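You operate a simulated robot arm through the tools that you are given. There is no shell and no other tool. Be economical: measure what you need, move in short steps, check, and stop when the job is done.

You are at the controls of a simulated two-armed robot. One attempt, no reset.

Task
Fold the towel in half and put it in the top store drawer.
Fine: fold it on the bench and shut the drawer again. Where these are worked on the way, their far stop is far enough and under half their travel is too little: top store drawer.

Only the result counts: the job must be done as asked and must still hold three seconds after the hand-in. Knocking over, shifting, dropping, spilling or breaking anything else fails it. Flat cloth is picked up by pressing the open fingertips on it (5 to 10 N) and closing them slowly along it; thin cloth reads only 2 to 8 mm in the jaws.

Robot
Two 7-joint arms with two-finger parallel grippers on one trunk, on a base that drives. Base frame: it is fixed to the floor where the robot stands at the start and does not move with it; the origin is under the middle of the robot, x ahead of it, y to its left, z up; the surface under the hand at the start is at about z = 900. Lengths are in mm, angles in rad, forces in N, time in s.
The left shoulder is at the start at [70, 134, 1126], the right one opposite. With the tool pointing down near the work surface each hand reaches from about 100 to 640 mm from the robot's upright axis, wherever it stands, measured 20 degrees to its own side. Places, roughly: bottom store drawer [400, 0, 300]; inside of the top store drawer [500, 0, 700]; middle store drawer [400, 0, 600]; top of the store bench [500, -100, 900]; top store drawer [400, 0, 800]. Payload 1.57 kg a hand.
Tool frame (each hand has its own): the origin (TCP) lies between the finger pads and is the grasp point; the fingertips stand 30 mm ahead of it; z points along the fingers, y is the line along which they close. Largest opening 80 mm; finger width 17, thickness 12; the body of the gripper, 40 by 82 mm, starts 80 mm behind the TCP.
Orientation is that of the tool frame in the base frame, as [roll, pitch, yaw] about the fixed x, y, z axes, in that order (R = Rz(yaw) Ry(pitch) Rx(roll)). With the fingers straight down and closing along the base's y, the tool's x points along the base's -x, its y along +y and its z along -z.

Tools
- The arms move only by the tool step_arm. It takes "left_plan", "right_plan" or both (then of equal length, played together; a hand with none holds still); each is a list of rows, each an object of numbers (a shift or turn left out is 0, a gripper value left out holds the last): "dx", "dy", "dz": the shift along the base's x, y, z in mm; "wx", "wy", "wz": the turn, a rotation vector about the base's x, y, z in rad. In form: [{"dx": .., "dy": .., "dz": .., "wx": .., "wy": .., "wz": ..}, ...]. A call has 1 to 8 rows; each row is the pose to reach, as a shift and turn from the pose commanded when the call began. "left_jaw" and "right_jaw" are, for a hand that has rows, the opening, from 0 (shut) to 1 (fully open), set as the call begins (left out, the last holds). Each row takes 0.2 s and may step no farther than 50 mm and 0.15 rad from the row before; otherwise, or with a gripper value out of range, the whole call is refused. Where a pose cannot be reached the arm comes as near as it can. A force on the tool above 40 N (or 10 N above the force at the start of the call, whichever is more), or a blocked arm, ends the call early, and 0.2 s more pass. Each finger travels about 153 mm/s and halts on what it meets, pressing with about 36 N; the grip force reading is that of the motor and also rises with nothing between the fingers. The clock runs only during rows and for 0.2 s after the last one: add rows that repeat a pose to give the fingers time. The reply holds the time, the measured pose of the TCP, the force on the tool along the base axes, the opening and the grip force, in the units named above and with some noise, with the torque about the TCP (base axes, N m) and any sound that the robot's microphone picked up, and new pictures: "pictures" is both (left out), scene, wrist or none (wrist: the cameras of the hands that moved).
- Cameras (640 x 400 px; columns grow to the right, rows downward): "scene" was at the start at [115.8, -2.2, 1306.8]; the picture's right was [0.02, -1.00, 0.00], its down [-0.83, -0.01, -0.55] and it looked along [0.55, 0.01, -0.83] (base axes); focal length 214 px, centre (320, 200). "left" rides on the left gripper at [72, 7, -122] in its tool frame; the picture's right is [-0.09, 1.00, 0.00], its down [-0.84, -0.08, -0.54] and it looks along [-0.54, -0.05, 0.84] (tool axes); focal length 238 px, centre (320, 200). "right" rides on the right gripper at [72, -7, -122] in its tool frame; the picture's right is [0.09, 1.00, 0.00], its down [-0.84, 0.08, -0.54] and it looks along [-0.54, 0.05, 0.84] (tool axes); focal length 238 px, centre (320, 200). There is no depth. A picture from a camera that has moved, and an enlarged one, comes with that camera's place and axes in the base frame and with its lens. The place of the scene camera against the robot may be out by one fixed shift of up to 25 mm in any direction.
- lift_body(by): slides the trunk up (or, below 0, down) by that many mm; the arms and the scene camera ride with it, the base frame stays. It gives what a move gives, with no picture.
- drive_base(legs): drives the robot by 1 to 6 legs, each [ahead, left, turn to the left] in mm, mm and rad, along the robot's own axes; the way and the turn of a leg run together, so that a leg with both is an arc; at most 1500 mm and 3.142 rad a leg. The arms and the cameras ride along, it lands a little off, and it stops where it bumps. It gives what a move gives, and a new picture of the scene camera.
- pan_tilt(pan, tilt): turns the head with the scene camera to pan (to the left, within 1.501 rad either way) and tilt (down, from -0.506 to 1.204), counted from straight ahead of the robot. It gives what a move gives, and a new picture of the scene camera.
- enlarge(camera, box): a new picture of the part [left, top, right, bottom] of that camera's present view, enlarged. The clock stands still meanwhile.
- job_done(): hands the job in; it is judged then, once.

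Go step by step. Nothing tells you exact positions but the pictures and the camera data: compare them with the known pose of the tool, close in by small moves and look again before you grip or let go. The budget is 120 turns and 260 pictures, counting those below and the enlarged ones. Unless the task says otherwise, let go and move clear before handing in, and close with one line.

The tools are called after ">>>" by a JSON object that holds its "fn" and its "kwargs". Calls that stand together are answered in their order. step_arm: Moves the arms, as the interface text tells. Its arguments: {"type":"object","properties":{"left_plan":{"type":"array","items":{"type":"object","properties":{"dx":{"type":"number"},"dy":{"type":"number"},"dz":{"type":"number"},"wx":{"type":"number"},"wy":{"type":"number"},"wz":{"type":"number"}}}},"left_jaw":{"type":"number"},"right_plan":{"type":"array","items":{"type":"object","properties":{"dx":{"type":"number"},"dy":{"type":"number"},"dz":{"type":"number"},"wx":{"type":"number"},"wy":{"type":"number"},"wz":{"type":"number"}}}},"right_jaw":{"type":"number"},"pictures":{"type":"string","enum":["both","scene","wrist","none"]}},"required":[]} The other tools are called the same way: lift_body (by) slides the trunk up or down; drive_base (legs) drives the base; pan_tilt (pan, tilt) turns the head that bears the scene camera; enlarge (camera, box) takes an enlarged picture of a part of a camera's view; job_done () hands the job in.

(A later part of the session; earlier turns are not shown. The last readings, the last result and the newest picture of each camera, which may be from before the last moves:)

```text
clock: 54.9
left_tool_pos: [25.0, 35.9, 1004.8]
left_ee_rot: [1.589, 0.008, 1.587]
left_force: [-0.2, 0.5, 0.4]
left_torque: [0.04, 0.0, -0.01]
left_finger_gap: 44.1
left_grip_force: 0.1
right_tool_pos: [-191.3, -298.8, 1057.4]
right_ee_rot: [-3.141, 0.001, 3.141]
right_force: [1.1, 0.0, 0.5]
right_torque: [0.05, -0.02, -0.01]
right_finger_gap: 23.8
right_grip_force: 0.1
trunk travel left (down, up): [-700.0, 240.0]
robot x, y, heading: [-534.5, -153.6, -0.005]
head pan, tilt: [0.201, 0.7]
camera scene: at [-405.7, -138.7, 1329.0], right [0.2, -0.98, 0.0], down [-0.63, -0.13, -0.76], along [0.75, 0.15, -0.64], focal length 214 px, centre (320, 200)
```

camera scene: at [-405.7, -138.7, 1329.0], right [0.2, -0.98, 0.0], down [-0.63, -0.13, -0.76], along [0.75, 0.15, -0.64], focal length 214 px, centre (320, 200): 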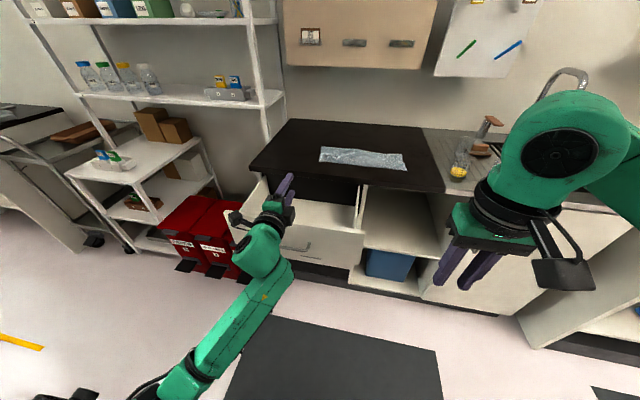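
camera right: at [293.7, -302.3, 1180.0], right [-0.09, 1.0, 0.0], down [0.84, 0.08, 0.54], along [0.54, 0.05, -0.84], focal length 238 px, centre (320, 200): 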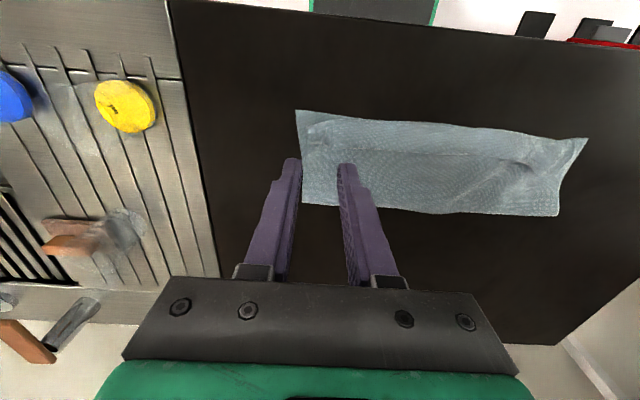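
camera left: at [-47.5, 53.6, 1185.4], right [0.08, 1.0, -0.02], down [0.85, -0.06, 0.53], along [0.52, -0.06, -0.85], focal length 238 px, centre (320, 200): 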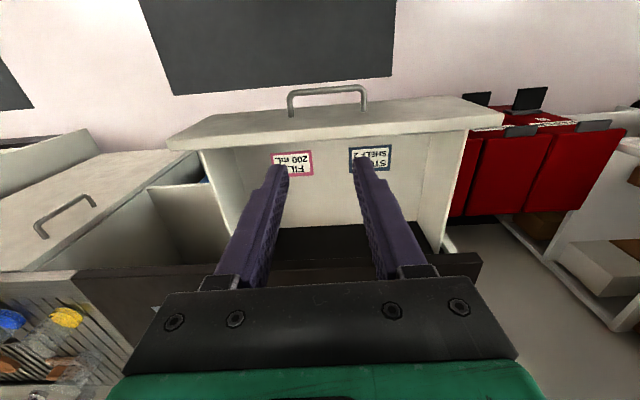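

Now I'll retrace the original path: turn back while drawing the hand in.

>>> {"fn": "step_arm", "kwargs": {"left_plan": [{"dx": -5, "dy": -2, "wx": -0.081, "wy": 0.081, "wz": 0.081}, {"dx": -15, "dy": -6, "wx": -0.163, "wy": 0.163, "wz": 0.163}, {"dx": -25, "dy": -12, "wx": -0.244, "wy": 0.244, "wz": 0.244}, {"dx": -45, "dy": -20, "wx": -0.325, "wy": 0.325, "wz": 0.325}, {"dx": -65, "dy": -28, "wx": -0.407, "wy": 0.407, "wz": 0.407}, {"dx": -85, "dy": -36, "wx": -0.488, "wy": 0.488, "wz": 0.488}, {"dx": -110, "dy": -44, "wx": -0.569, "wy": 0.569, "wz": 0.569}], "pictures": "scene"}}

```text
clock: 56.5
left_tool_pos: [-87.8, 10.7, 996.2]
left_ee_rot: [2.281, 0.26, 2.329]
left_force: [-0.1, 0.2, -0.4]
left_torque: [-0.01, -0.02, 0.0]
left_finger_gap: 44.0
left_grip_force: 0.1
right_tool_pos: [-189.9, -300.1, 1057.2]
right_ee_rot: [3.141, 0.001, 3.142]
right_force: [0.8, -0.2, -0.2]
right_torque: [-0.01, 0.01, 0.02]
right_finger_gap: 23.9
right_grip_force: 0.1
trunk travel left (down, up): [-700.0, 240.0]
robot x, y, heading: [-533.2, -151.7, 0.005]
head pan, tilt: [0.201, 0.7]
camera scene: at [-405.9, -139.1, 1329.0], right [0.2, -0.98, 0.0], down [-0.63, -0.13, -0.76], along [0.75, 0.15, -0.64], focal length 214 px, centre (320, 200)
```

scene: 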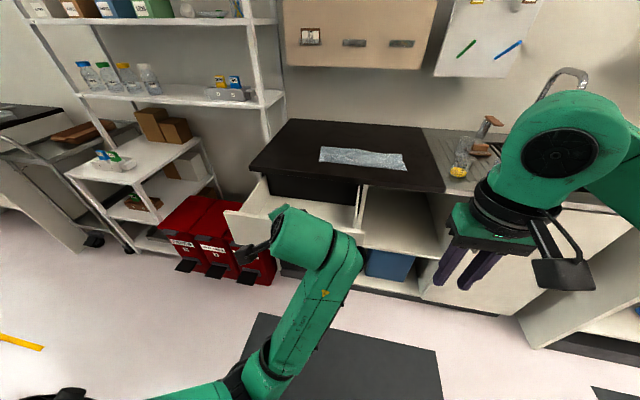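

The elbow now sits on the inner side. I'll finish the turn to pointing down here and see whether this posture is workable.

>>> {"fn": "step_arm", "kwargs": {"left_plan": [{"wx": -0.08, "wy": 0.08, "wz": 0.08}, {"wx": -0.16, "wy": 0.16, "wz": 0.16}, {"wx": -0.24, "wy": 0.24, "wz": 0.24}, {"wx": -0.32, "wy": 0.32, "wz": 0.32}, {"wx": -0.4, "wy": 0.4, "wz": 0.4}, {"wx": -0.48, "wy": 0.48, "wz": 0.48}, {"wx": -0.56, "wy": 0.56, "wz": 0.56}, {"wx": -0.64, "wy": 0.64, "wz": 0.64}], "pictures": "scene"}}

```text
clock: 57.0
left_tool_pos: [-84.6, 36.6, 997.0]
left_ee_rot: [2.33, 0.216, 2.479]
left_force: [1.0, 0.9, -0.4]
left_torque: [0.0, -0.01, -0.01]
left_finger_gap: 44.1
left_grip_force: 0.0
left hand out of reach, approached as far as the arm can: row 2
right_tool_pos: [-189.5, -299.1, 1057.2]
right_ee_rot: [3.141, 0.0, -3.141]
right_force: [0.4, -0.5, 1.3]
right_torque: [0.0, -0.01, 0.01]
right_finger_gap: 24.1
right_grip_force: 0.1
trunk travel left (down, up): [-700.0, 240.0]
robot x, y, heading: [-531.6, -151.4, -0.003]
head pan, tilt: [0.201, 0.7]
stopped in row 2 (left hand): the arm was blocked; the commanded pose is now the measured one
camera scene: at [-404.6, -139.3, 1328.8], right [0.2, -0.98, 0.0], down [-0.63, -0.13, -0.76], along [0.75, 0.15, -0.64], focal length 214 px, centre (320, 200)
```

scene: 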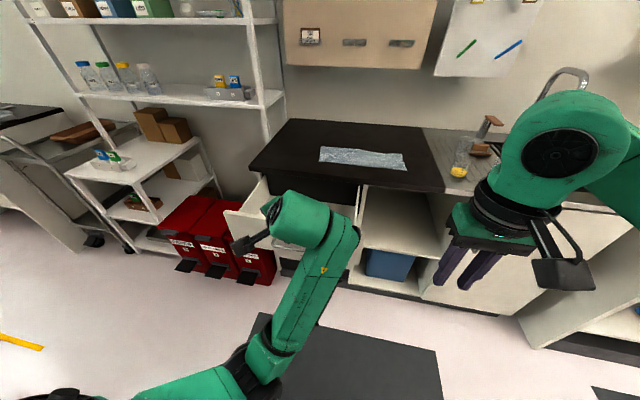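

The inner posture hits a joint limit close in, but it works when extended to about 590 mm ahead. I'll use it there and carry with the base, so I'll move the hand out and then turn it down.

>>> {"fn": "step_arm", "kwargs": {"left_plan": [{"dx": 45, "dz": 3}, {"dx": 90, "dz": 6}, {"dx": 140, "dz": 10}], "pictures": "none"}}

>>> {"fn": "step_arm", "kwargs": {"left_plan": [{"dy": -5, "wx": -0.088, "wy": 0.058, "wz": 0.067}, {"dy": -10, "wx": -0.176, "wy": 0.116, "wz": 0.134}, {"dy": -15, "wx": -0.265, "wy": 0.173, "wz": 0.201}, {"dy": -20, "wx": -0.353, "wy": 0.231, "wz": 0.268}, {"dy": -25, "wx": -0.441, "wy": 0.289, "wz": 0.336}, {"dy": -30, "wx": -0.53, "wy": 0.347, "wz": 0.403}, {"dy": -35, "wx": -0.618, "wy": 0.404, "wz": 0.47}, {"dy": -40, "wx": -0.706, "wy": 0.462, "wz": 0.537}], "pictures": "scene"}}

```text
refused: row 3 steps farther than a row can; nothing moved
```

```text
clock: 57.5
left_tool_pos: [-84.0, 81.6, 994.1]
left_ee_rot: [2.362, 0.138, 2.687]
left_force: [0.9, 1.3, 0.4]
left_torque: [-0.02, -0.03, -0.03]
left_finger_gap: 44.1
left_grip_force: 0.1
left hand out of reach, approached as far as the arm can: row 2
right_tool_pos: [-190.2, -299.3, 1056.9]
right_ee_rot: [-3.141, 0.001, -3.141]
right_force: [0.6, 0.0, 0.7]
right_torque: [-0.02, 0.0, 0.01]
right_finger_gap: 23.9
right_grip_force: 0.0
trunk travel left (down, up): [-700.0, 240.0]
robot x, y, heading: [-534.9, -151.6, -0.005]
head pan, tilt: [0.201, 0.7]
stopped in row 2 (left hand): the arm was blocked; the commanded pose is now the measured one
camera scene: at [-405.1, -139.0, 1328.9], right [0.2, -0.98, 0.0], down [-0.63, -0.13, -0.76], along [0.75, 0.15, -0.64], focal length 214 px, centre (320, 200)
```

scene: 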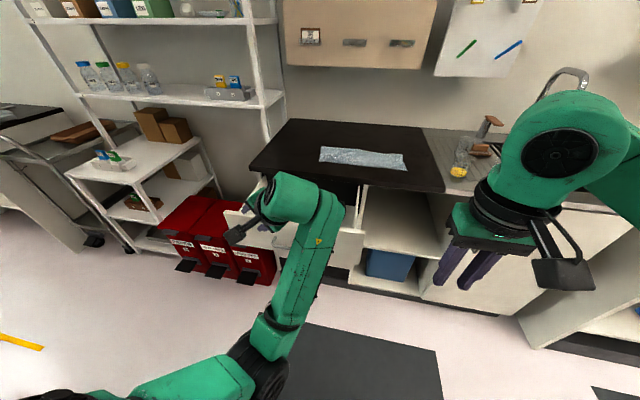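

>>> {"fn": "step_arm", "kwargs": {"left_plan": [{"dx": 45, "dy": -10, "dz": 3}, {"dx": 90, "dy": -20, "dz": 6}, {"dx": 135, "dy": -30, "dz": 10}], "pictures": "scene"}}

```text
clock: 58.4
left_tool_pos: [49.1, 51.0, 1005.3]
left_ee_rot: [2.363, 0.137, 2.685]
left_force: [0.2, -0.3, 0.0]
left_torque: [-0.02, 0.04, 0.01]
left_finger_gap: 43.9
left_grip_force: 0.1
right_tool_pos: [-189.8, -300.5, 1057.5]
right_ee_rot: [3.141, 0.0, -3.141]
right_force: [-0.9, 1.0, 0.3]
right_torque: [-0.02, 0.0, 0.0]
right_finger_gap: 24.0
right_grip_force: 0.0
trunk travel left (down, up): [-700.0, 240.0]
robot x, y, heading: [-535.1, -151.9, 0.0]
head pan, tilt: [0.201, 0.7]
camera scene: at [-404.6, -139.8, 1328.8], right [0.2, -0.98, 0.0], down [-0.63, -0.13, -0.76], along [0.75, 0.15, -0.64], focal length 214 px, centre (320, 200)
```

scene: 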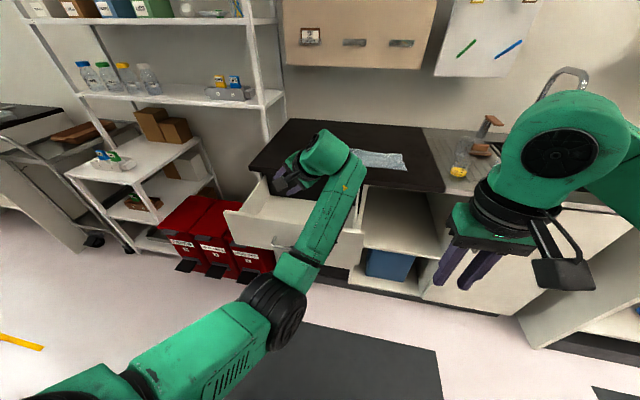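

>>> {"fn": "step_arm", "kwargs": {"left_plan": [{"dy": -8, "wx": -0.105, "wy": 0.044, "wz": 0.054}, {"dy": -16, "wx": -0.209, "wy": 0.087, "wz": 0.108}, {"dy": -24, "wx": -0.314, "wy": 0.131, "wz": 0.162}, {"dy": -32, "wx": -0.418, "wy": 0.174, "wz": 0.217}, {"dy": -40, "wx": -0.523, "wy": 0.218, "wz": 0.271}, {"dy": -50, "wx": -0.627, "wy": 0.261, "wz": 0.325}, {"dy": -60, "wx": -0.732, "wy": 0.305, "wz": 0.379}], "pictures": "none"}}

```text
clock: 60.0
left_tool_pos: [50.2, -10.1, 1006.8]
left_ee_rot: [3.141, 0.0, -3.14]
left_force: [-0.2, 0.3, 0.0]
left_torque: [0.02, -0.01, 0.01]
left_finger_gap: 44.0
left_grip_force: 0.1
right_tool_pos: [-190.1, -299.4, 1056.9]
right_ee_rot: [3.141, 0.0, 3.141]
right_force: [0.0, -0.1, 0.4]
right_torque: [-0.01, 0.01, 0.0]
right_finger_gap: 23.9
right_grip_force: 0.1
trunk travel left (down, up): [-700.0, 240.0]
robot x, y, heading: [-535.1, -151.5, -0.004]
head pan, tilt: [0.201, 0.7]
```

The left hand points down exactly. I'll try one stretch-and-retract to see whether the elbow flips back to its good side.

>>> {"fn": "step_arm", "kwargs": {"left_plan": [{"dx": 30, "dz": 10}, {"dx": 60, "dz": 30}, {"dx": 90, "dz": 50}, {"dx": 60, "dz": 60}, {"dx": 20, "dz": 60}, {"dx": -25, "dz": 60}, {"dx": -70, "dz": 60}], "pictures": "scene"}}

```text
clock: 61.5
left_tool_pos: [61.9, 24.7, 1041.3]
left_ee_rot: [3.14, 0.0, 3.142]
left_force: [0.5, -0.3, 0.7]
left_torque: [0.01, 0.01, -0.03]
left_finger_gap: 43.6
left_grip_force: 0.1
left hand out of reach, approached as far as the arm can: row 1, 2, 3, 4, 5, 6, 7
right_tool_pos: [-189.9, -299.6, 1059.2]
right_ee_rot: [3.14, 0.0, -3.141]
right_force: [0.1, -0.5, 0.1]
right_torque: [-0.03, 0.0, 0.01]
right_finger_gap: 24.0
right_grip_force: 0.1
trunk travel left (down, up): [-700.0, 240.0]
robot x, y, heading: [-535.6, -153.2, -0.008]
head pan, tilt: [0.201, 0.7]
camera scene: at [-405.6, -139.6, 1329.0], right [0.2, -0.98, 0.0], down [-0.63, -0.13, -0.76], along [0.75, 0.15, -0.64], focal length 214 px, centre (320, 200)
```

scene: 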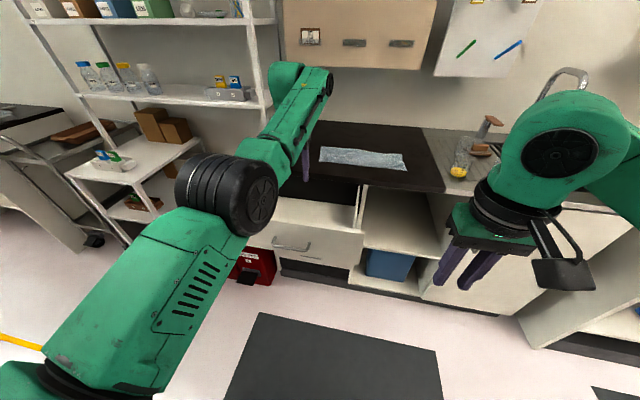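

The elbow has swung up and to the left. I'll try retracting in stages.

>>> {"fn": "step_arm", "kwargs": {"left_plan": [{"dx": -30, "dy": -5}, {"dx": -60, "dy": -10}, {"dx": -100, "dy": -15}, {"dx": -140, "dy": -20}], "pictures": "scene"}}

```text
clock: 62.5
left_tool_pos: [60.6, 25.1, 1040.2]
left_ee_rot: [3.139, 0.0, 3.141]
left_force: [-0.6, -0.8, 0.2]
left_torque: [0.01, -0.01, -0.01]
left_finger_gap: 44.1
left_grip_force: 0.1
left hand out of reach, approached as far as the arm can: row 1, 2, 3, 4
right_tool_pos: [-190.8, -299.2, 1057.8]
right_ee_rot: [3.141, 0.0, 3.141]
right_force: [0.7, 0.1, 0.3]
right_torque: [-0.02, 0.01, -0.01]
right_finger_gap: 24.1
right_grip_force: 0.1
trunk travel left (down, up): [-700.0, 240.0]
robot x, y, heading: [-531.1, -152.4, -0.001]
head pan, tilt: [0.201, 0.7]
camera scene: at [-405.6, -139.4, 1329.0], right [0.2, -0.98, 0.0], down [-0.63, -0.13, -0.76], along [0.75, 0.15, -0.64], focal length 214 px, centre (320, 200)
```

scene: 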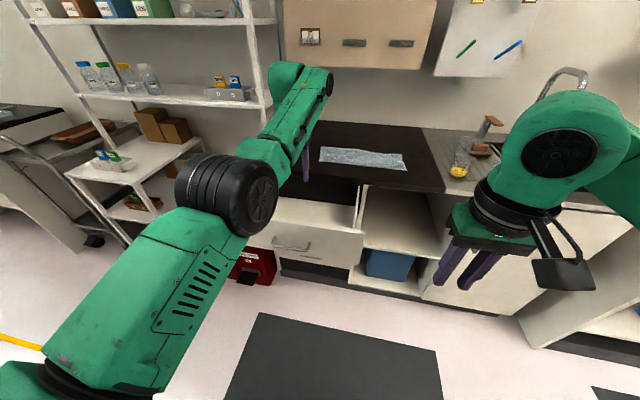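

>>> {"fn": "step_arm", "kwargs": {"left_plan": [{"wz": 0.14}, {"wz": 0.28, "dx": -15}, {"wz": 0.42, "dx": -30}, {"wz": 0.56, "dx": -45}, {"wz": 0.7, "dx": -60}], "pictures": "none"}}

>>> {"fn": "step_arm", "kwargs": {"left_plan": [{"wz": -0.14}, {"wz": -0.28, "dx": -15}, {"wz": -0.42, "dx": -30}, {"wz": -0.56, "dx": -45}, {"wz": -0.7, "dx": -60}], "pictures": "scene"}}

```text
clock: 63.8
left_tool_pos: [31.9, 32.2, 1038.2]
left_ee_rot: [3.137, -0.002, -2.438]
left_force: [-0.7, -1.1, 0.3]
left_torque: [0.02, 0.03, -0.01]
left_finger_gap: 44.0
left_grip_force: 0.0
left hand out of reach, approached as far as the arm can: row 3, 4, 5
right_tool_pos: [-191.1, -299.5, 1056.4]
right_ee_rot: [3.141, 0.001, 3.141]
right_force: [-0.7, 0.0, 0.0]
right_torque: [0.02, -0.04, 0.03]
right_finger_gap: 24.1
right_grip_force: 0.0
trunk travel left (down, up): [-700.0, 240.0]
robot x, y, heading: [-535.6, -154.6, 0.002]
head pan, tilt: [0.201, 0.7]
```

```text
clock: 65.0
left_tool_pos: [28.6, 46.4, 1046.7]
left_ee_rot: [3.141, 0.0, 3.139]
left_force: [0.8, 0.8, 0.0]
left_torque: [-0.04, 0.0, -0.02]
left_finger_gap: 44.0
left_grip_force: 0.1
left hand out of reach, approached as far as the arm can: row 2, 3, 4, 5
right_tool_pos: [-191.0, -300.9, 1056.5]
right_ee_rot: [3.141, 0.0, 3.141]
right_force: [0.7, -0.2, -0.7]
right_torque: [0.02, 0.0, -0.02]
right_finger_gap: 24.0
right_grip_force: 0.1
trunk travel left (down, up): [-700.0, 240.0]
robot x, y, heading: [-533.1, -153.7, 0.003]
head pan, tilt: [0.201, 0.7]
camera scene: at [-405.8, -139.4, 1329.0], right [0.2, -0.98, 0.0], down [-0.63, -0.13, -0.76], along [0.75, 0.15, -0.64], focal length 214 px, centre (320, 200)
```

scene: 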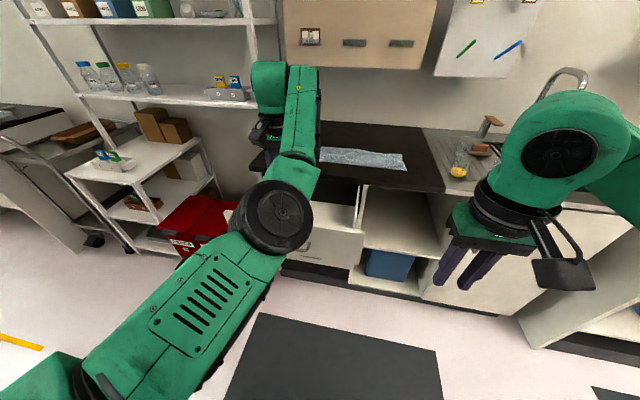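

I'll accept this posture: work at about 590 mm ahead and let the base and trunk do the carrying. First I set both hands 590 mm ahead, spaced to straddle the towel's two ends.

>>> {"fn": "step_arm", "kwargs": {"left_plan": [{"dx": 5, "dy": -6, "dz": -8}, {"dx": 10, "dy": -12, "dz": -16}, {"dx": 15, "dy": -18, "dz": -24}, {"dx": 20, "dy": -24, "dz": -32}, {"dx": 25, "dy": -30, "dz": -40}, {"dx": 28, "dy": -33, "dz": -46}], "right_plan": [{"dx": 41, "dy": -4, "dz": -10}, {"dx": 82, "dy": -7, "dz": -19}, {"dx": 123, "dy": -11, "dz": -28}, {"dx": 164, "dy": -14, "dz": -38}, {"dx": 205, "dy": -18, "dz": -48}, {"dx": 246, "dy": -21, "dz": -57}], "left_jaw": 0.6, "right_jaw": 0.6, "pictures": "none"}}

>>> {"fn": "drive_base", "kwargs": {"legs": [[250, 0, 0]]}}

```text
clock: 66.3
left_tool_pos: [60.2, 19.5, 1000.1]
left_ee_rot: [-3.142, -0.002, -3.141]
left_force: [0.2, 0.3, 0.1]
left_torque: [-0.01, -0.01, 0.0]
left_finger_gap: 48.0
left_grip_force: 0.0
right_tool_pos: [58.0, -318.8, 1001.4]
right_ee_rot: [-3.138, 0.001, -3.139]
right_force: [-0.1, 1.3, -0.4]
right_torque: [-0.01, 0.04, 0.01]
right_finger_gap: 48.1
right_grip_force: 0.1
trunk travel left (down, up): [-700.0, 240.0]
robot x, y, heading: [-533.1, -153.0, -0.0]
head pan, tilt: [0.201, 0.7]
```

```text
clock: 68.2
left_tool_pos: [310.8, 12.1, 999.9]
left_ee_rot: [3.141, 0.0, 3.133]
left_force: [-0.4, 0.6, -0.1]
left_torque: [0.01, 0.0, 0.02]
left_finger_gap: 47.9
left_grip_force: 0.0
right_tool_pos: [307.2, -326.6, 1003.1]
right_ee_rot: [-3.141, 0.001, 3.135]
right_force: [-0.1, -0.7, 0.2]
right_torque: [0.0, -0.03, -0.01]
right_finger_gap: 47.9
right_grip_force: 0.1
trunk travel left (down, up): [-700.0, 240.0]
robot x, y, heading: [-278.9, -151.8, -0.005]
head pan, tilt: [0.201, 0.7]
camera scene: at [-155.1, -141.5, 1329.1], right [0.19, -0.98, 0.0], down [-0.63, -0.12, -0.77], along [0.75, 0.15, -0.64], focal length 214 px, centre (320, 200)
```

scene: 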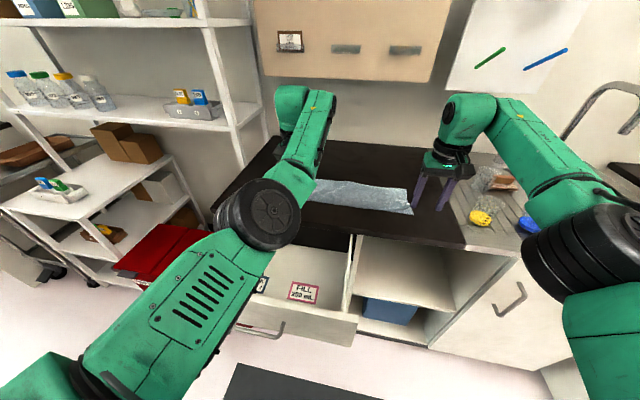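

>>> {"fn": "drive_base", "kwargs": {"legs": [[85, 0, 0.005]]}}

>>> {"fn": "step_arm", "kwargs": {"left_plan": [{"dz": -15}, {"dz": -30}], "right_plan": [{"dz": -15}, {"dz": -30}], "pictures": "wrist"}}

```text
clock: 69.3
left_tool_pos: [392.7, 14.9, 1002.6]
left_ee_rot: [3.139, 0.001, 3.14]
left_force: [0.7, 0.5, 0.0]
left_torque: [-0.01, -0.03, 0.02]
left_finger_gap: 48.2
left_grip_force: 0.0
right_tool_pos: [392.1, -323.1, 1003.0]
right_ee_rot: [-3.14, 0.002, 3.139]
right_force: [0.0, 0.7, 0.6]
right_torque: [0.02, 0.0, 0.0]
right_finger_gap: 48.0
right_grip_force: 0.2
trunk travel left (down, up): [-700.0, 240.0]
robot x, y, heading: [-196.0, -152.9, -0.001]
head pan, tilt: [0.201, 0.7]
camera scene: at [-70.8, -141.0, 1329.2], right [0.2, -0.98, 0.0], down [-0.63, -0.13, -0.77], along [0.75, 0.15, -0.64], focal length 214 px, centre (320, 200)
```

scene: 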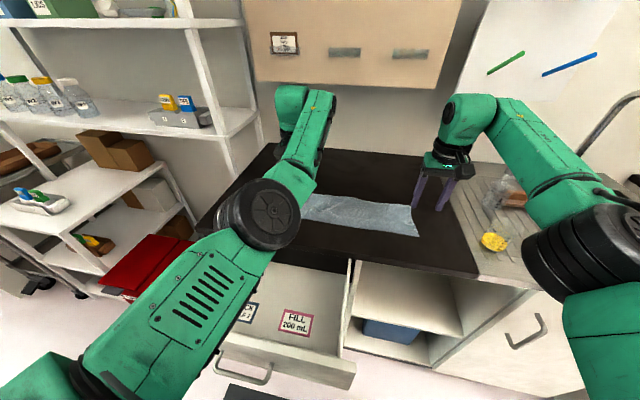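

```text
clock: 69.9
left_tool_pos: [395.4, 14.5, 971.0]
left_ee_rot: [3.139, 0.0, 3.14]
left_force: [0.2, -0.1, 0.4]
left_torque: [0.01, 0.0, -0.02]
left_finger_gap: 48.2
left_grip_force: 0.1
right_tool_pos: [393.4, -323.2, 972.0]
right_ee_rot: [3.141, 0.0, 3.139]
right_force: [0.6, -0.2, 0.7]
right_torque: [-0.02, 0.01, -0.04]
right_finger_gap: 48.1
right_grip_force: 0.1
trunk travel left (down, up): [-700.0, 240.0]
robot x, y, heading: [-199.1, -157.7, -0.002]
head pan, tilt: [0.201, 0.7]
camera right: at [320.2, -329.1, 1093.0], right [-0.09, 1.0, 0.0], down [0.84, 0.08, 0.54], along [0.54, 0.05, -0.84], focal length 238 px, centre (320, 200)
camera left: at [323.5, 20.6, 1093.4], right [0.09, 1.0, 0.0], down [0.84, -0.08, 0.54], along [0.54, -0.05, -0.84], focal length 238 px, centre (320, 200)
```

right: 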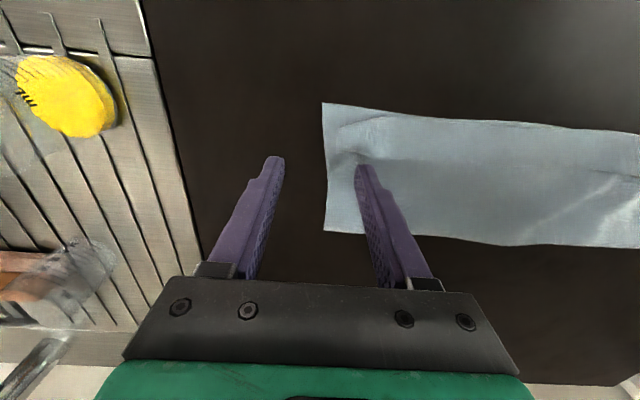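
left: 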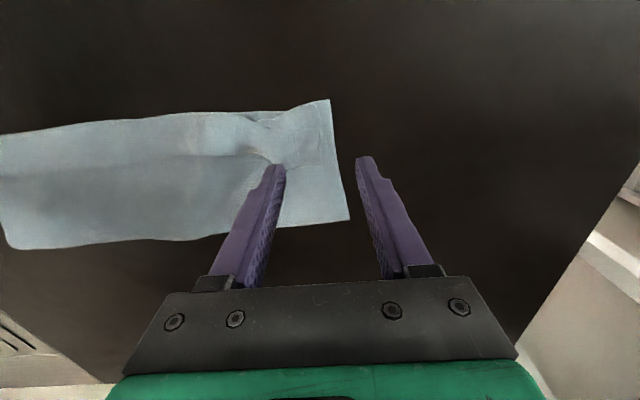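

The towel's ends are at y≈28 (left) and y≈−319 (right). I'll shift the right hand in by 15 mm and lower both hands to just above contact.

>>> {"fn": "step_arm", "kwargs": {"left_plan": [{"dz": -20}, {"dz": -36}], "right_plan": [{"dy": 15, "dz": -20}, {"dy": 15, "dz": -37}], "pictures": "wrist"}}

```text
clock: 70.5
left_tool_pos: [395.6, 13.4, 936.7]
left_ee_rot: [3.139, 0.0, 3.14]
left_force: [-0.2, -0.3, 0.3]
left_torque: [-0.02, -0.01, 0.0]
left_finger_gap: 48.0
left_grip_force: 0.2
right_tool_pos: [393.9, -308.9, 932.8]
right_ee_rot: [3.139, 0.001, 3.14]
right_force: [1.1, 0.2, 0.8]
right_torque: [0.05, 0.04, -0.01]
right_finger_gap: 48.3
right_grip_force: 0.0
trunk travel left (down, up): [-700.0, 240.0]
robot x, y, heading: [-195.5, -154.8, -0.003]
head pan, tilt: [0.201, 0.7]
camera right: at [321.0, -314.8, 1055.4], right [-0.09, 1.0, 0.0], down [0.84, 0.08, 0.54], along [0.54, 0.05, -0.84], focal length 238 px, centre (320, 200)
camera left: at [321.9, 20.8, 1058.4], right [0.09, 1.0, 0.0], down [0.84, -0.08, 0.54], along [0.54, -0.05, -0.84], focal length 238 px, centre (320, 200)
```

right: 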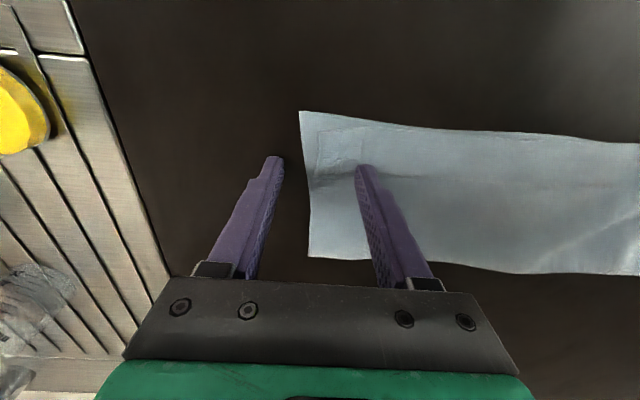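
left: 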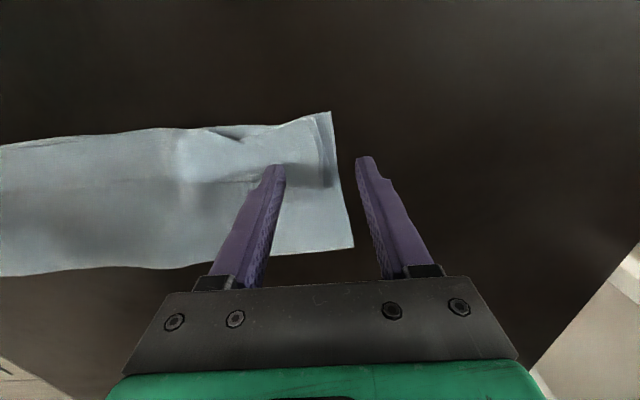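

>>> {"fn": "step_arm", "kwargs": {"left_plan": [{"dz": -3}, {"dz": -5}, {"dz": -5}], "right_plan": [{"dz": -1}, {"dz": -2}, {"dz": -2}], "pictures": "none"}}

```text
clock: 71.3
left_tool_pos: [393.7, 13.3, 933.3]
left_ee_rot: [3.139, 0.005, 3.139]
left_force: [2.8, 0.8, 13.1]
left_torque: [-0.34, -0.05, 0.06]
left_finger_gap: 47.7
left_grip_force: 0.1
right_tool_pos: [392.2, -308.2, 932.9]
right_ee_rot: [3.141, 0.005, 3.139]
right_force: [0.0, 1.1, 0.9]
right_torque: [0.01, -0.03, -0.01]
right_finger_gap: 48.1
right_grip_force: 0.0
trunk travel left (down, up): [-700.0, 240.0]
robot x, y, heading: [-196.2, -151.4, 0.003]
head pan, tilt: [0.201, 0.7]
```

>>> {"fn": "step_arm", "kwargs": {"left_plan": [{"dz": 0.5}, {"dz": 0.5}], "right_plan": [{"dz": -1}, {"dz": -1}], "pictures": "none"}}

```text
clock: 71.9
left_tool_pos: [391.5, 15.1, 932.2]
left_ee_rot: [3.139, 0.005, 3.14]
left_force: [4.7, -0.6, 20.5]
left_torque: [-0.55, -0.04, 0.14]
left_finger_gap: 48.2
left_grip_force: 0.3
right_tool_pos: [391.0, -309.6, 933.9]
right_ee_rot: [3.14, 0.004, 3.141]
right_force: [0.8, 0.1, 4.2]
right_torque: [0.06, -0.02, -0.04]
right_finger_gap: 48.1
right_grip_force: 0.3
trunk travel left (down, up): [-700.0, 240.0]
robot x, y, heading: [-195.2, -154.1, 0.001]
head pan, tilt: [0.201, 0.7]
```

>>> {"fn": "step_arm", "kwargs": {"left_plan": [{"dz": 1.5}, {"dz": 1.5}], "right_plan": [{"dz": -0.3}, {"dz": -0.3}], "left_jaw": 0.5, "right_jaw": 0.5, "pictures": "none"}}

>>> {"fn": "step_arm", "kwargs": {"left_plan": [{"dz": 0}], "right_plan": [{"dz": 0}], "left_jaw": 0.4, "right_jaw": 0.4, "pictures": "wrist"}}

```text
clock: 72.5
left_tool_pos: [392.1, 14.2, 932.5]
left_ee_rot: [3.138, 0.002, 3.139]
left_force: [0.5, -2.7, 12.0]
left_torque: [-0.38, 0.07, 0.0]
left_finger_gap: 42.4
left_grip_force: 0.9
right_tool_pos: [391.2, -308.8, 932.9]
right_ee_rot: [3.139, 0.003, 3.141]
right_force: [-1.0, 0.1, 5.6]
right_torque: [0.15, 0.07, 0.0]
right_finger_gap: 40.1
right_grip_force: 0.1
trunk travel left (down, up): [-700.0, 240.0]
robot x, y, heading: [-197.5, -157.1, -0.004]
head pan, tilt: [0.201, 0.7]
```

```text
clock: 72.9
left_tool_pos: [391.6, 14.7, 932.4]
left_ee_rot: [3.138, 0.001, 3.141]
left_force: [-0.8, -3.4, 10.5]
left_torque: [-0.29, 0.05, 0.0]
left_finger_gap: 35.3
left_grip_force: 2.0
right_tool_pos: [391.1, -309.2, 932.1]
right_ee_rot: [3.14, 0.004, 3.139]
right_force: [-0.5, 1.9, 6.5]
right_torque: [0.19, 0.05, 0.0]
right_finger_gap: 33.8
right_grip_force: 0.5
trunk travel left (down, up): [-700.0, 240.0]
robot x, y, heading: [-198.1, -152.6, 0.001]
head pan, tilt: [0.201, 0.7]
camera right: at [317.5, -314.7, 1054.6], right [-0.09, 1.0, 0.0], down [0.83, 0.08, 0.55], along [0.54, 0.05, -0.84], focal length 238 px, centre (320, 200)
camera left: at [319.7, 20.8, 1054.5], right [0.09, 1.0, 0.0], down [0.84, -0.08, 0.54], along [0.54, -0.05, -0.84], focal length 238 px, centre (320, 200)
```

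right: 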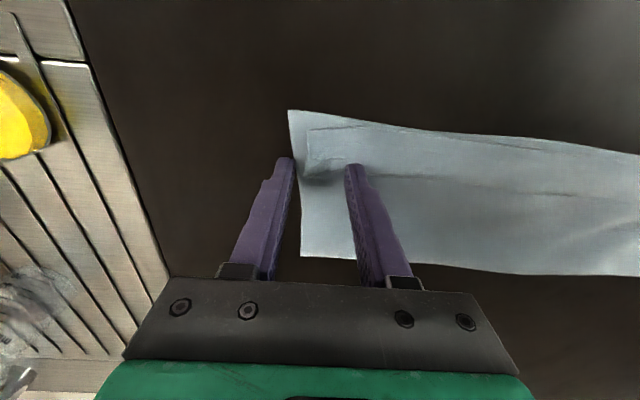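
left: 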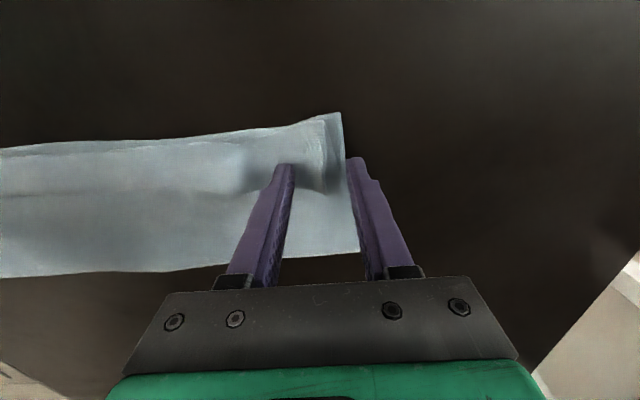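

>>> {"fn": "step_arm", "kwargs": {"left_plan": [{"dz": 0}], "right_plan": [{"dz": 0}], "left_jaw": 0.31, "right_jaw": 0.31, "pictures": "none"}}

>>> {"fn": "step_arm", "kwargs": {"left_plan": [{"dz": 0}], "right_plan": [{"dz": 0}], "left_jaw": 0.22, "right_jaw": 0.22, "pictures": "wrist"}}

```text
clock: 73.3
left_tool_pos: [392.6, 16.4, 933.1]
left_ee_rot: [3.137, 0.001, 3.141]
left_force: [0.7, -0.4, 7.5]
left_torque: [-0.12, 0.02, -0.03]
left_finger_gap: 24.9
left_grip_force: 0.1
right_tool_pos: [390.4, -309.2, 933.0]
right_ee_rot: [-3.141, 0.004, 3.14]
right_force: [-1.1, -0.3, 7.8]
right_torque: [0.1, 0.05, 0.05]
right_finger_gap: 24.3
right_grip_force: 0.1
trunk travel left (down, up): [-700.0, 240.0]
robot x, y, heading: [-194.9, -152.7, 0.001]
head pan, tilt: [0.201, 0.7]
```

```text
clock: 73.7
left_tool_pos: [392.4, 17.0, 932.6]
left_ee_rot: [3.139, 0.005, -3.141]
left_force: [-0.2, 1.3, 8.9]
left_torque: [-0.08, 0.05, -0.02]
left_finger_gap: 16.5
left_grip_force: 0.1
right_tool_pos: [390.8, -308.0, 932.7]
right_ee_rot: [-3.141, 0.002, 3.14]
right_force: [0.4, 0.5, 6.6]
right_torque: [0.09, 0.01, 0.01]
right_finger_gap: 18.0
right_grip_force: 0.4
trunk travel left (down, up): [-700.0, 240.0]
robot x, y, heading: [-200.6, -154.2, 0.0]
head pan, tilt: [0.201, 0.7]
camera right: at [317.6, -314.0, 1054.7], right [-0.09, 1.0, 0.0], down [0.83, 0.08, 0.55], along [0.54, 0.05, -0.84], focal length 238 px, centre (320, 200)
camera left: at [319.8, 22.3, 1054.7], right [0.09, 1.0, 0.0], down [0.84, -0.08, 0.54], along [0.54, -0.05, -0.84], focal length 238 px, centre (320, 200)
```

right: 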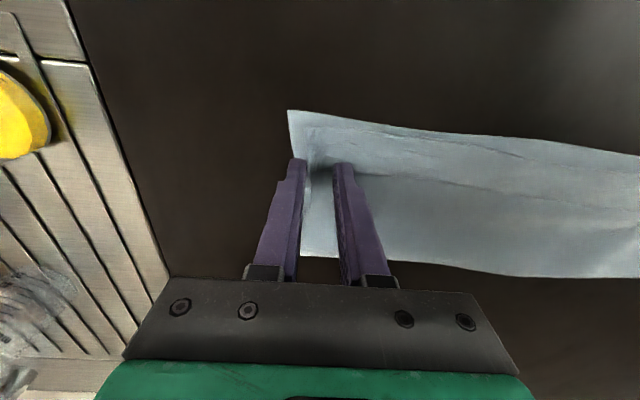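
left: 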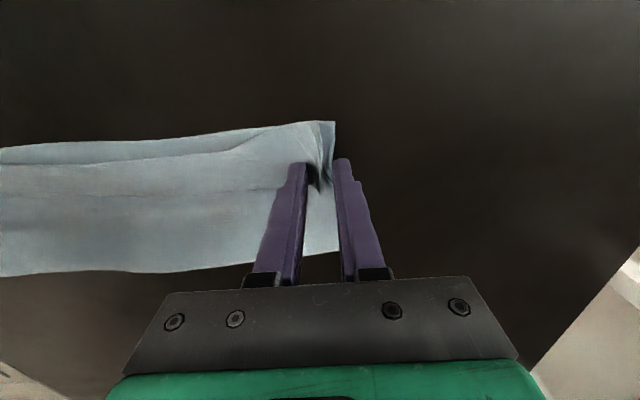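

>>> {"fn": "step_arm", "kwargs": {"left_plan": [{"dz": 0}], "right_plan": [{"dz": 0}], "left_jaw": 0.12, "right_jaw": 0.12, "pictures": "none"}}

>>> {"fn": "step_arm", "kwargs": {"left_plan": [{"dz": 0}, {"dz": 0}], "right_plan": [{"dz": 0}, {"dz": 0}], "left_jaw": 0.0, "right_jaw": 0.0, "pictures": "wrist"}}

```text
clock: 74.1
left_tool_pos: [391.2, 15.2, 933.6]
left_ee_rot: [3.139, 0.003, 3.14]
left_force: [0.7, -1.5, 9.4]
left_torque: [-0.09, 0.02, 0.01]
left_finger_gap: 10.1
left_grip_force: 0.1
right_tool_pos: [390.6, -309.6, 932.7]
right_ee_rot: [3.141, 0.003, 3.138]
right_force: [-0.1, -0.6, 9.0]
right_torque: [0.06, 0.04, 0.02]
right_finger_gap: 9.4
right_grip_force: 0.2
trunk travel left (down, up): [-700.0, 240.0]
robot x, y, heading: [-198.2, -154.0, -0.002]
head pan, tilt: [0.201, 0.7]
```

```text
clock: 74.7
left_tool_pos: [392.5, 14.4, 933.2]
left_ee_rot: [3.14, 0.003, -3.141]
left_force: [-0.8, -0.9, 7.8]
left_torque: [-0.12, 0.05, 0.0]
left_finger_gap: 2.0
left_grip_force: 23.7
right_tool_pos: [390.0, -309.2, 933.9]
right_ee_rot: [3.14, 0.004, 3.14]
right_force: [0.5, -0.8, 10.6]
right_torque: [0.04, 0.02, -0.04]
right_finger_gap: 1.7
right_grip_force: 23.2
trunk travel left (down, up): [-700.0, 240.0]
robot x, y, heading: [-197.5, -155.3, -0.005]
head pan, tilt: [0.201, 0.7]
camera right: at [317.5, -315.3, 1054.7], right [-0.09, 1.0, 0.0], down [0.83, 0.07, 0.55], along [0.54, 0.05, -0.84], focal length 238 px, centre (320, 200)
camera left: at [319.8, 20.6, 1054.8], right [0.09, 1.0, 0.0], down [0.84, -0.08, 0.54], along [0.54, -0.05, -0.84], focal length 238 px, centre (320, 200)
```

right: 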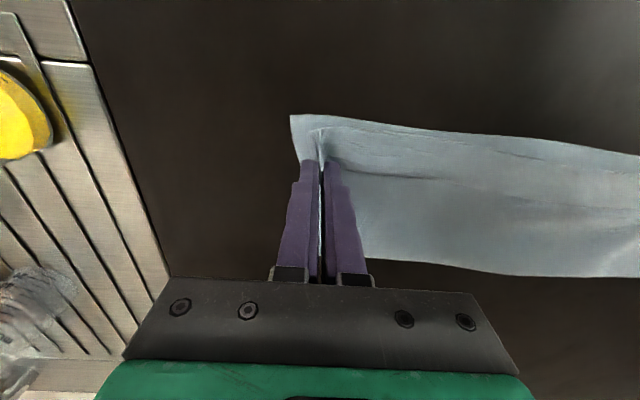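
left: 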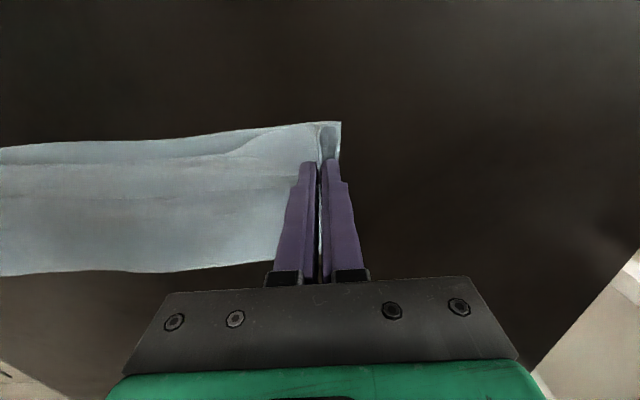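

Both hands gripped something about 2 mm thick, possibly only the top layer. I'll lift 35 mm to check whether both layers rise.

>>> {"fn": "step_arm", "kwargs": {"left_plan": [{"dz": 12}, {"dz": 25}, {"dz": 35}, {"dz": 35}], "right_plan": [{"dz": 12}, {"dz": 25}, {"dz": 35}, {"dz": 35}], "pictures": "wrist"}}

>>> {"fn": "enlarge", "kwargs": {"camera": "left", "box": [100, 90, 400, 290]}}

>>> {"fn": "enlarge", "kwargs": {"camera": "right", "box": [250, 90, 550, 290]}}

```text
clock: 75.7
left_tool_pos: [396.3, 15.6, 965.6]
left_ee_rot: [-3.141, -0.002, 3.139]
left_force: [-0.2, -0.7, 0.4]
left_torque: [-0.02, -0.01, -0.02]
left_finger_gap: 1.9
left_grip_force: 23.1
right_tool_pos: [392.8, -307.5, 964.4]
right_ee_rot: [3.142, -0.001, 3.139]
right_force: [-0.5, 0.2, 0.0]
right_torque: [0.03, -0.01, 0.0]
right_finger_gap: 1.8
right_grip_force: 23.5
trunk travel left (down, up): [-700.0, 240.0]
robot x, y, heading: [-198.3, -157.9, 0.0]
head pan, tilt: [0.201, 0.7]
camera right: at [319.8, -314.2, 1086.7], right [-0.09, 1.0, 0.0], down [0.84, 0.08, 0.54], along [0.54, 0.05, -0.84], focal length 238 px, centre (320, 200)
camera left: at [324.9, 21.2, 1087.9], right [0.09, 1.0, 0.0], down [0.84, -0.08, 0.54], along [0.54, -0.05, -0.84], focal length 238 px, centre (320, 200)
```

right: 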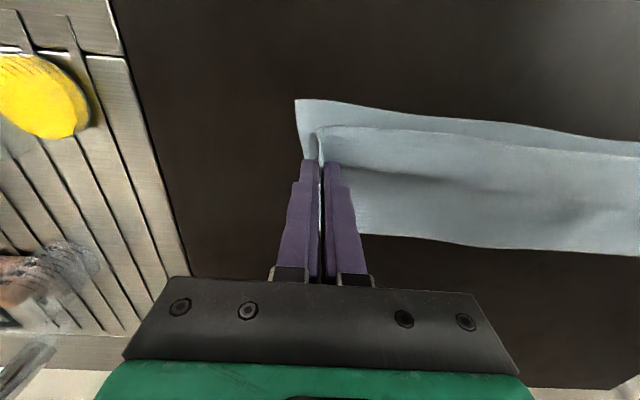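
left: 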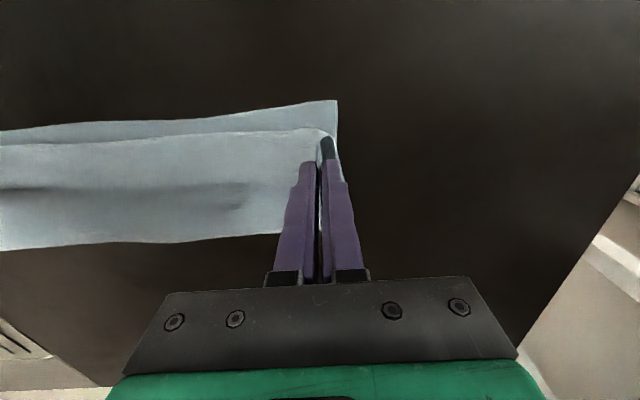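

```text
2.00 times, centred on (250, 190) of left
camera zoom: at [324.9, 21.2, 1087.9], right [0.09, 1.0, 0.0], down [0.84, -0.08, 0.54], along [0.54, -0.05, -0.84], focal length 477 px, centre (460, 220)
```

zoom: 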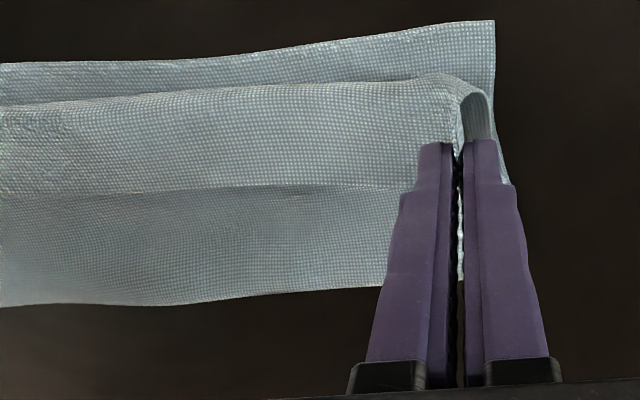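

```text
2.00 times, centred on (400, 190) of right
camera zoom: at [319.8, -314.2, 1086.7], right [-0.09, 1.0, 0.0], down [0.84, 0.08, 0.54], along [0.54, 0.05, -0.84], focal length 477 px, centre (160, 220)
```

zoom: 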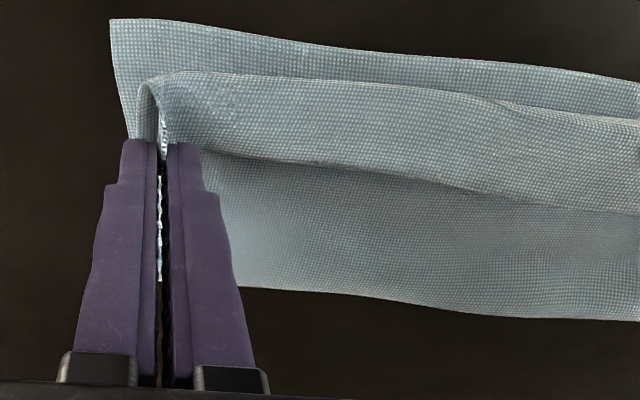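

Only the top layer was picked up. A better idea: pinch the top layer at its ends right beside the fold, so both halves hang down from the fold line. First I'll lay the edge back and release it.

>>> {"fn": "step_arm", "kwargs": {"left_plan": [{"dz": -15}, {"dz": -30}, {"dz": -31}], "right_plan": [{"dz": -15}, {"dz": -30}, {"dz": -31}], "pictures": "none"}}

>>> {"fn": "step_arm", "kwargs": {"left_plan": [{"dz": 0}, {"dz": 0}, {"dz": 15}, {"dz": 40}, {"dz": 60}], "right_plan": [{"dz": 0}, {"dz": 0}, {"dz": 15}, {"dz": 40}, {"dz": 60}], "left_jaw": 0.5, "right_jaw": 0.5, "pictures": "wrist"}}

```text
clock: 76.5
left_tool_pos: [396.0, 14.6, 934.6]
left_ee_rot: [3.139, -0.001, 3.139]
left_force: [0.0, -0.2, -0.1]
left_torque: [0.01, -0.02, 0.04]
left_finger_gap: 2.0
left_grip_force: 23.7
right_tool_pos: [393.4, -307.6, 935.9]
right_ee_rot: [-3.14, 0.004, 3.139]
right_force: [-0.7, -0.1, 0.5]
right_torque: [0.01, 0.0, 0.02]
right_finger_gap: 1.7
right_grip_force: 23.2
trunk travel left (down, up): [-700.0, 240.0]
robot x, y, heading: [-199.1, -156.5, -0.002]
head pan, tilt: [0.201, 0.7]
```

```text
clock: 77.7
left_tool_pos: [396.9, 14.3, 995.5]
left_ee_rot: [3.14, 0.001, 3.139]
left_force: [-0.4, -0.2, 0.1]
left_torque: [-0.01, -0.01, 0.03]
left_finger_gap: 40.2
left_grip_force: 0.1
right_tool_pos: [392.5, -308.4, 996.8]
right_ee_rot: [3.141, 0.0, 3.14]
right_force: [0.6, -0.1, 0.2]
right_torque: [-0.01, -0.02, 0.01]
right_finger_gap: 40.0
right_grip_force: 0.0
trunk travel left (down, up): [-700.0, 240.0]
robot x, y, heading: [-194.3, -153.4, 0.0]
head pan, tilt: [0.201, 0.7]
camera right: at [319.8, -313.7, 1118.4], right [-0.09, 1.0, 0.0], down [0.84, 0.08, 0.54], along [0.54, 0.05, -0.84], focal length 238 px, centre (320, 200)
camera left: at [324.3, 21.3, 1117.6], right [0.09, 1.0, 0.0], down [0.84, -0.08, 0.54], along [0.54, -0.05, -0.84], focal length 238 px, centre (320, 200)
```

right: 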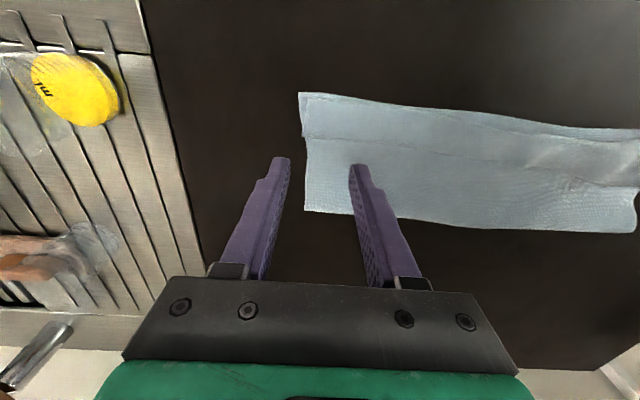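
left: 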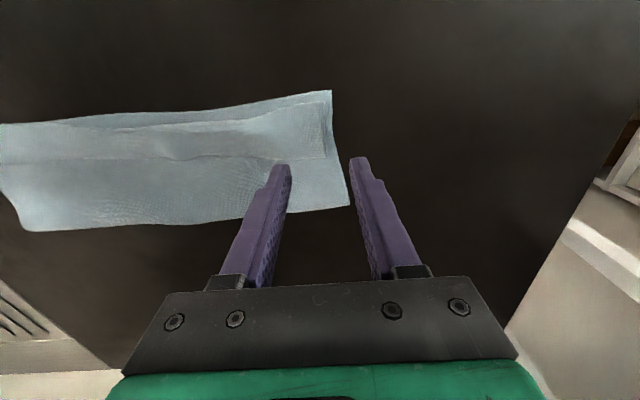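

The fold lies at x≈476. I'll roll forward 25 mm and tilt both hands outward 0.2 rad, reaching over points beside the fold, about 35 mm in from each end.

>>> {"fn": "drive_base", "kwargs": {"legs": [[25, 0, 0]]}}

>>> {"fn": "step_arm", "kwargs": {"left_plan": [{"dx": 15, "dy": -5, "dz": -10, "wy": -0.1}, {"dx": 30, "dy": -10, "dz": -20, "wy": -0.2}, {"dx": 45, "dy": -15, "dz": -30, "wy": -0.2}], "right_plan": [{"dx": 15, "dy": 12, "dz": -10, "wy": -0.1}, {"dx": 30, "dy": 24, "dz": -20, "wy": -0.2}, {"dx": 47, "dy": 35, "dz": -30, "wy": -0.2}], "left_jaw": 0.5, "right_jaw": 0.5, "pictures": "wrist"}}

```text
clock: 78.5
left_tool_pos: [418.8, 14.5, 998.7]
left_ee_rot: [3.14, 0.002, 3.141]
left_force: [0.1, 0.0, 1.0]
left_torque: [-0.01, -0.03, 0.0]
left_finger_gap: 39.8
left_grip_force: 0.2
right_tool_pos: [415.2, -307.4, 998.3]
right_ee_rot: [-3.141, 0.005, 3.14]
right_force: [0.4, -0.6, -0.2]
right_torque: [-0.01, -0.04, 0.0]
right_finger_gap: 39.9
right_grip_force: 0.1
trunk travel left (down, up): [-700.0, 240.0]
robot x, y, heading: [-175.8, -155.3, -0.002]
head pan, tilt: [0.201, 0.7]
camera scene: at [-49.1, -141.2, 1329.6], right [0.2, -0.98, 0.0], down [-0.63, -0.13, -0.77], along [0.75, 0.15, -0.64], focal length 214 px, centre (320, 200)
```

scene: 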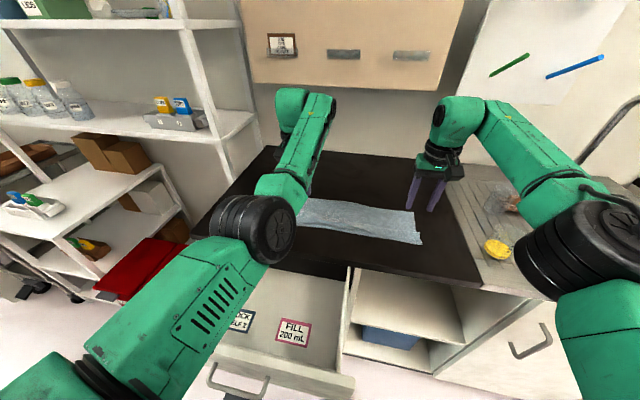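

```text
clock: 79.3
left_tool_pos: [467.7, 1.9, 963.4]
left_ee_rot: [-3.141, 0.197, 3.141]
left_force: [0.3, -0.6, -0.7]
left_torque: [-0.03, -0.03, 0.02]
left_finger_gap: 40.3
left_grip_force: 0.0
right_tool_pos: [467.5, -270.7, 966.0]
right_ee_rot: [-3.14, 0.201, 3.141]
right_force: [0.4, -0.8, 0.3]
right_torque: [-0.03, 0.02, 0.0]
right_finger_gap: 40.0
right_grip_force: 0.0
trunk travel left (down, up): [-700.0, 240.0]
robot x, y, heading: [-167.9, -157.7, -0.002]
head pan, tilt: [0.201, 0.7]
camera right: at [371.7, -276.2, 1070.6], right [-0.09, 1.0, -0.02], down [0.71, 0.08, 0.7], along [0.7, 0.05, -0.72], focal length 238 px, centre (320, 200)
camera left: at [372.9, 8.8, 1067.9], right [0.09, 1.0, 0.02], down [0.71, -0.08, 0.7], along [0.69, -0.05, -0.72], focal length 238 px, centre (320, 200)
```

right: 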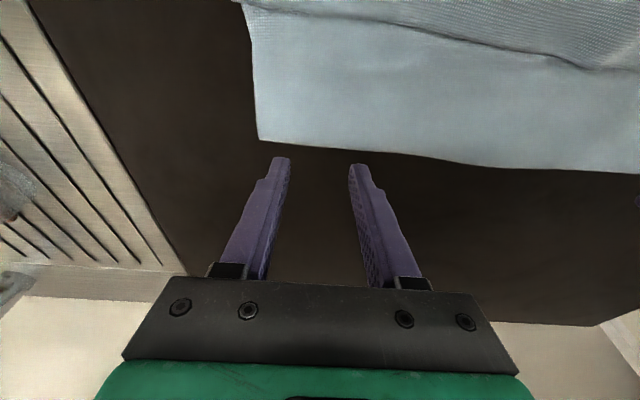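
left: 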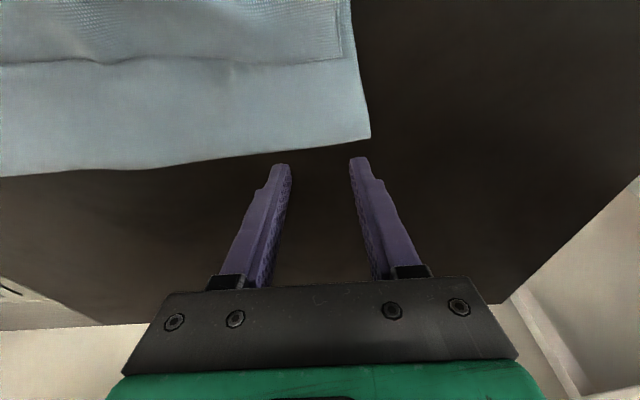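

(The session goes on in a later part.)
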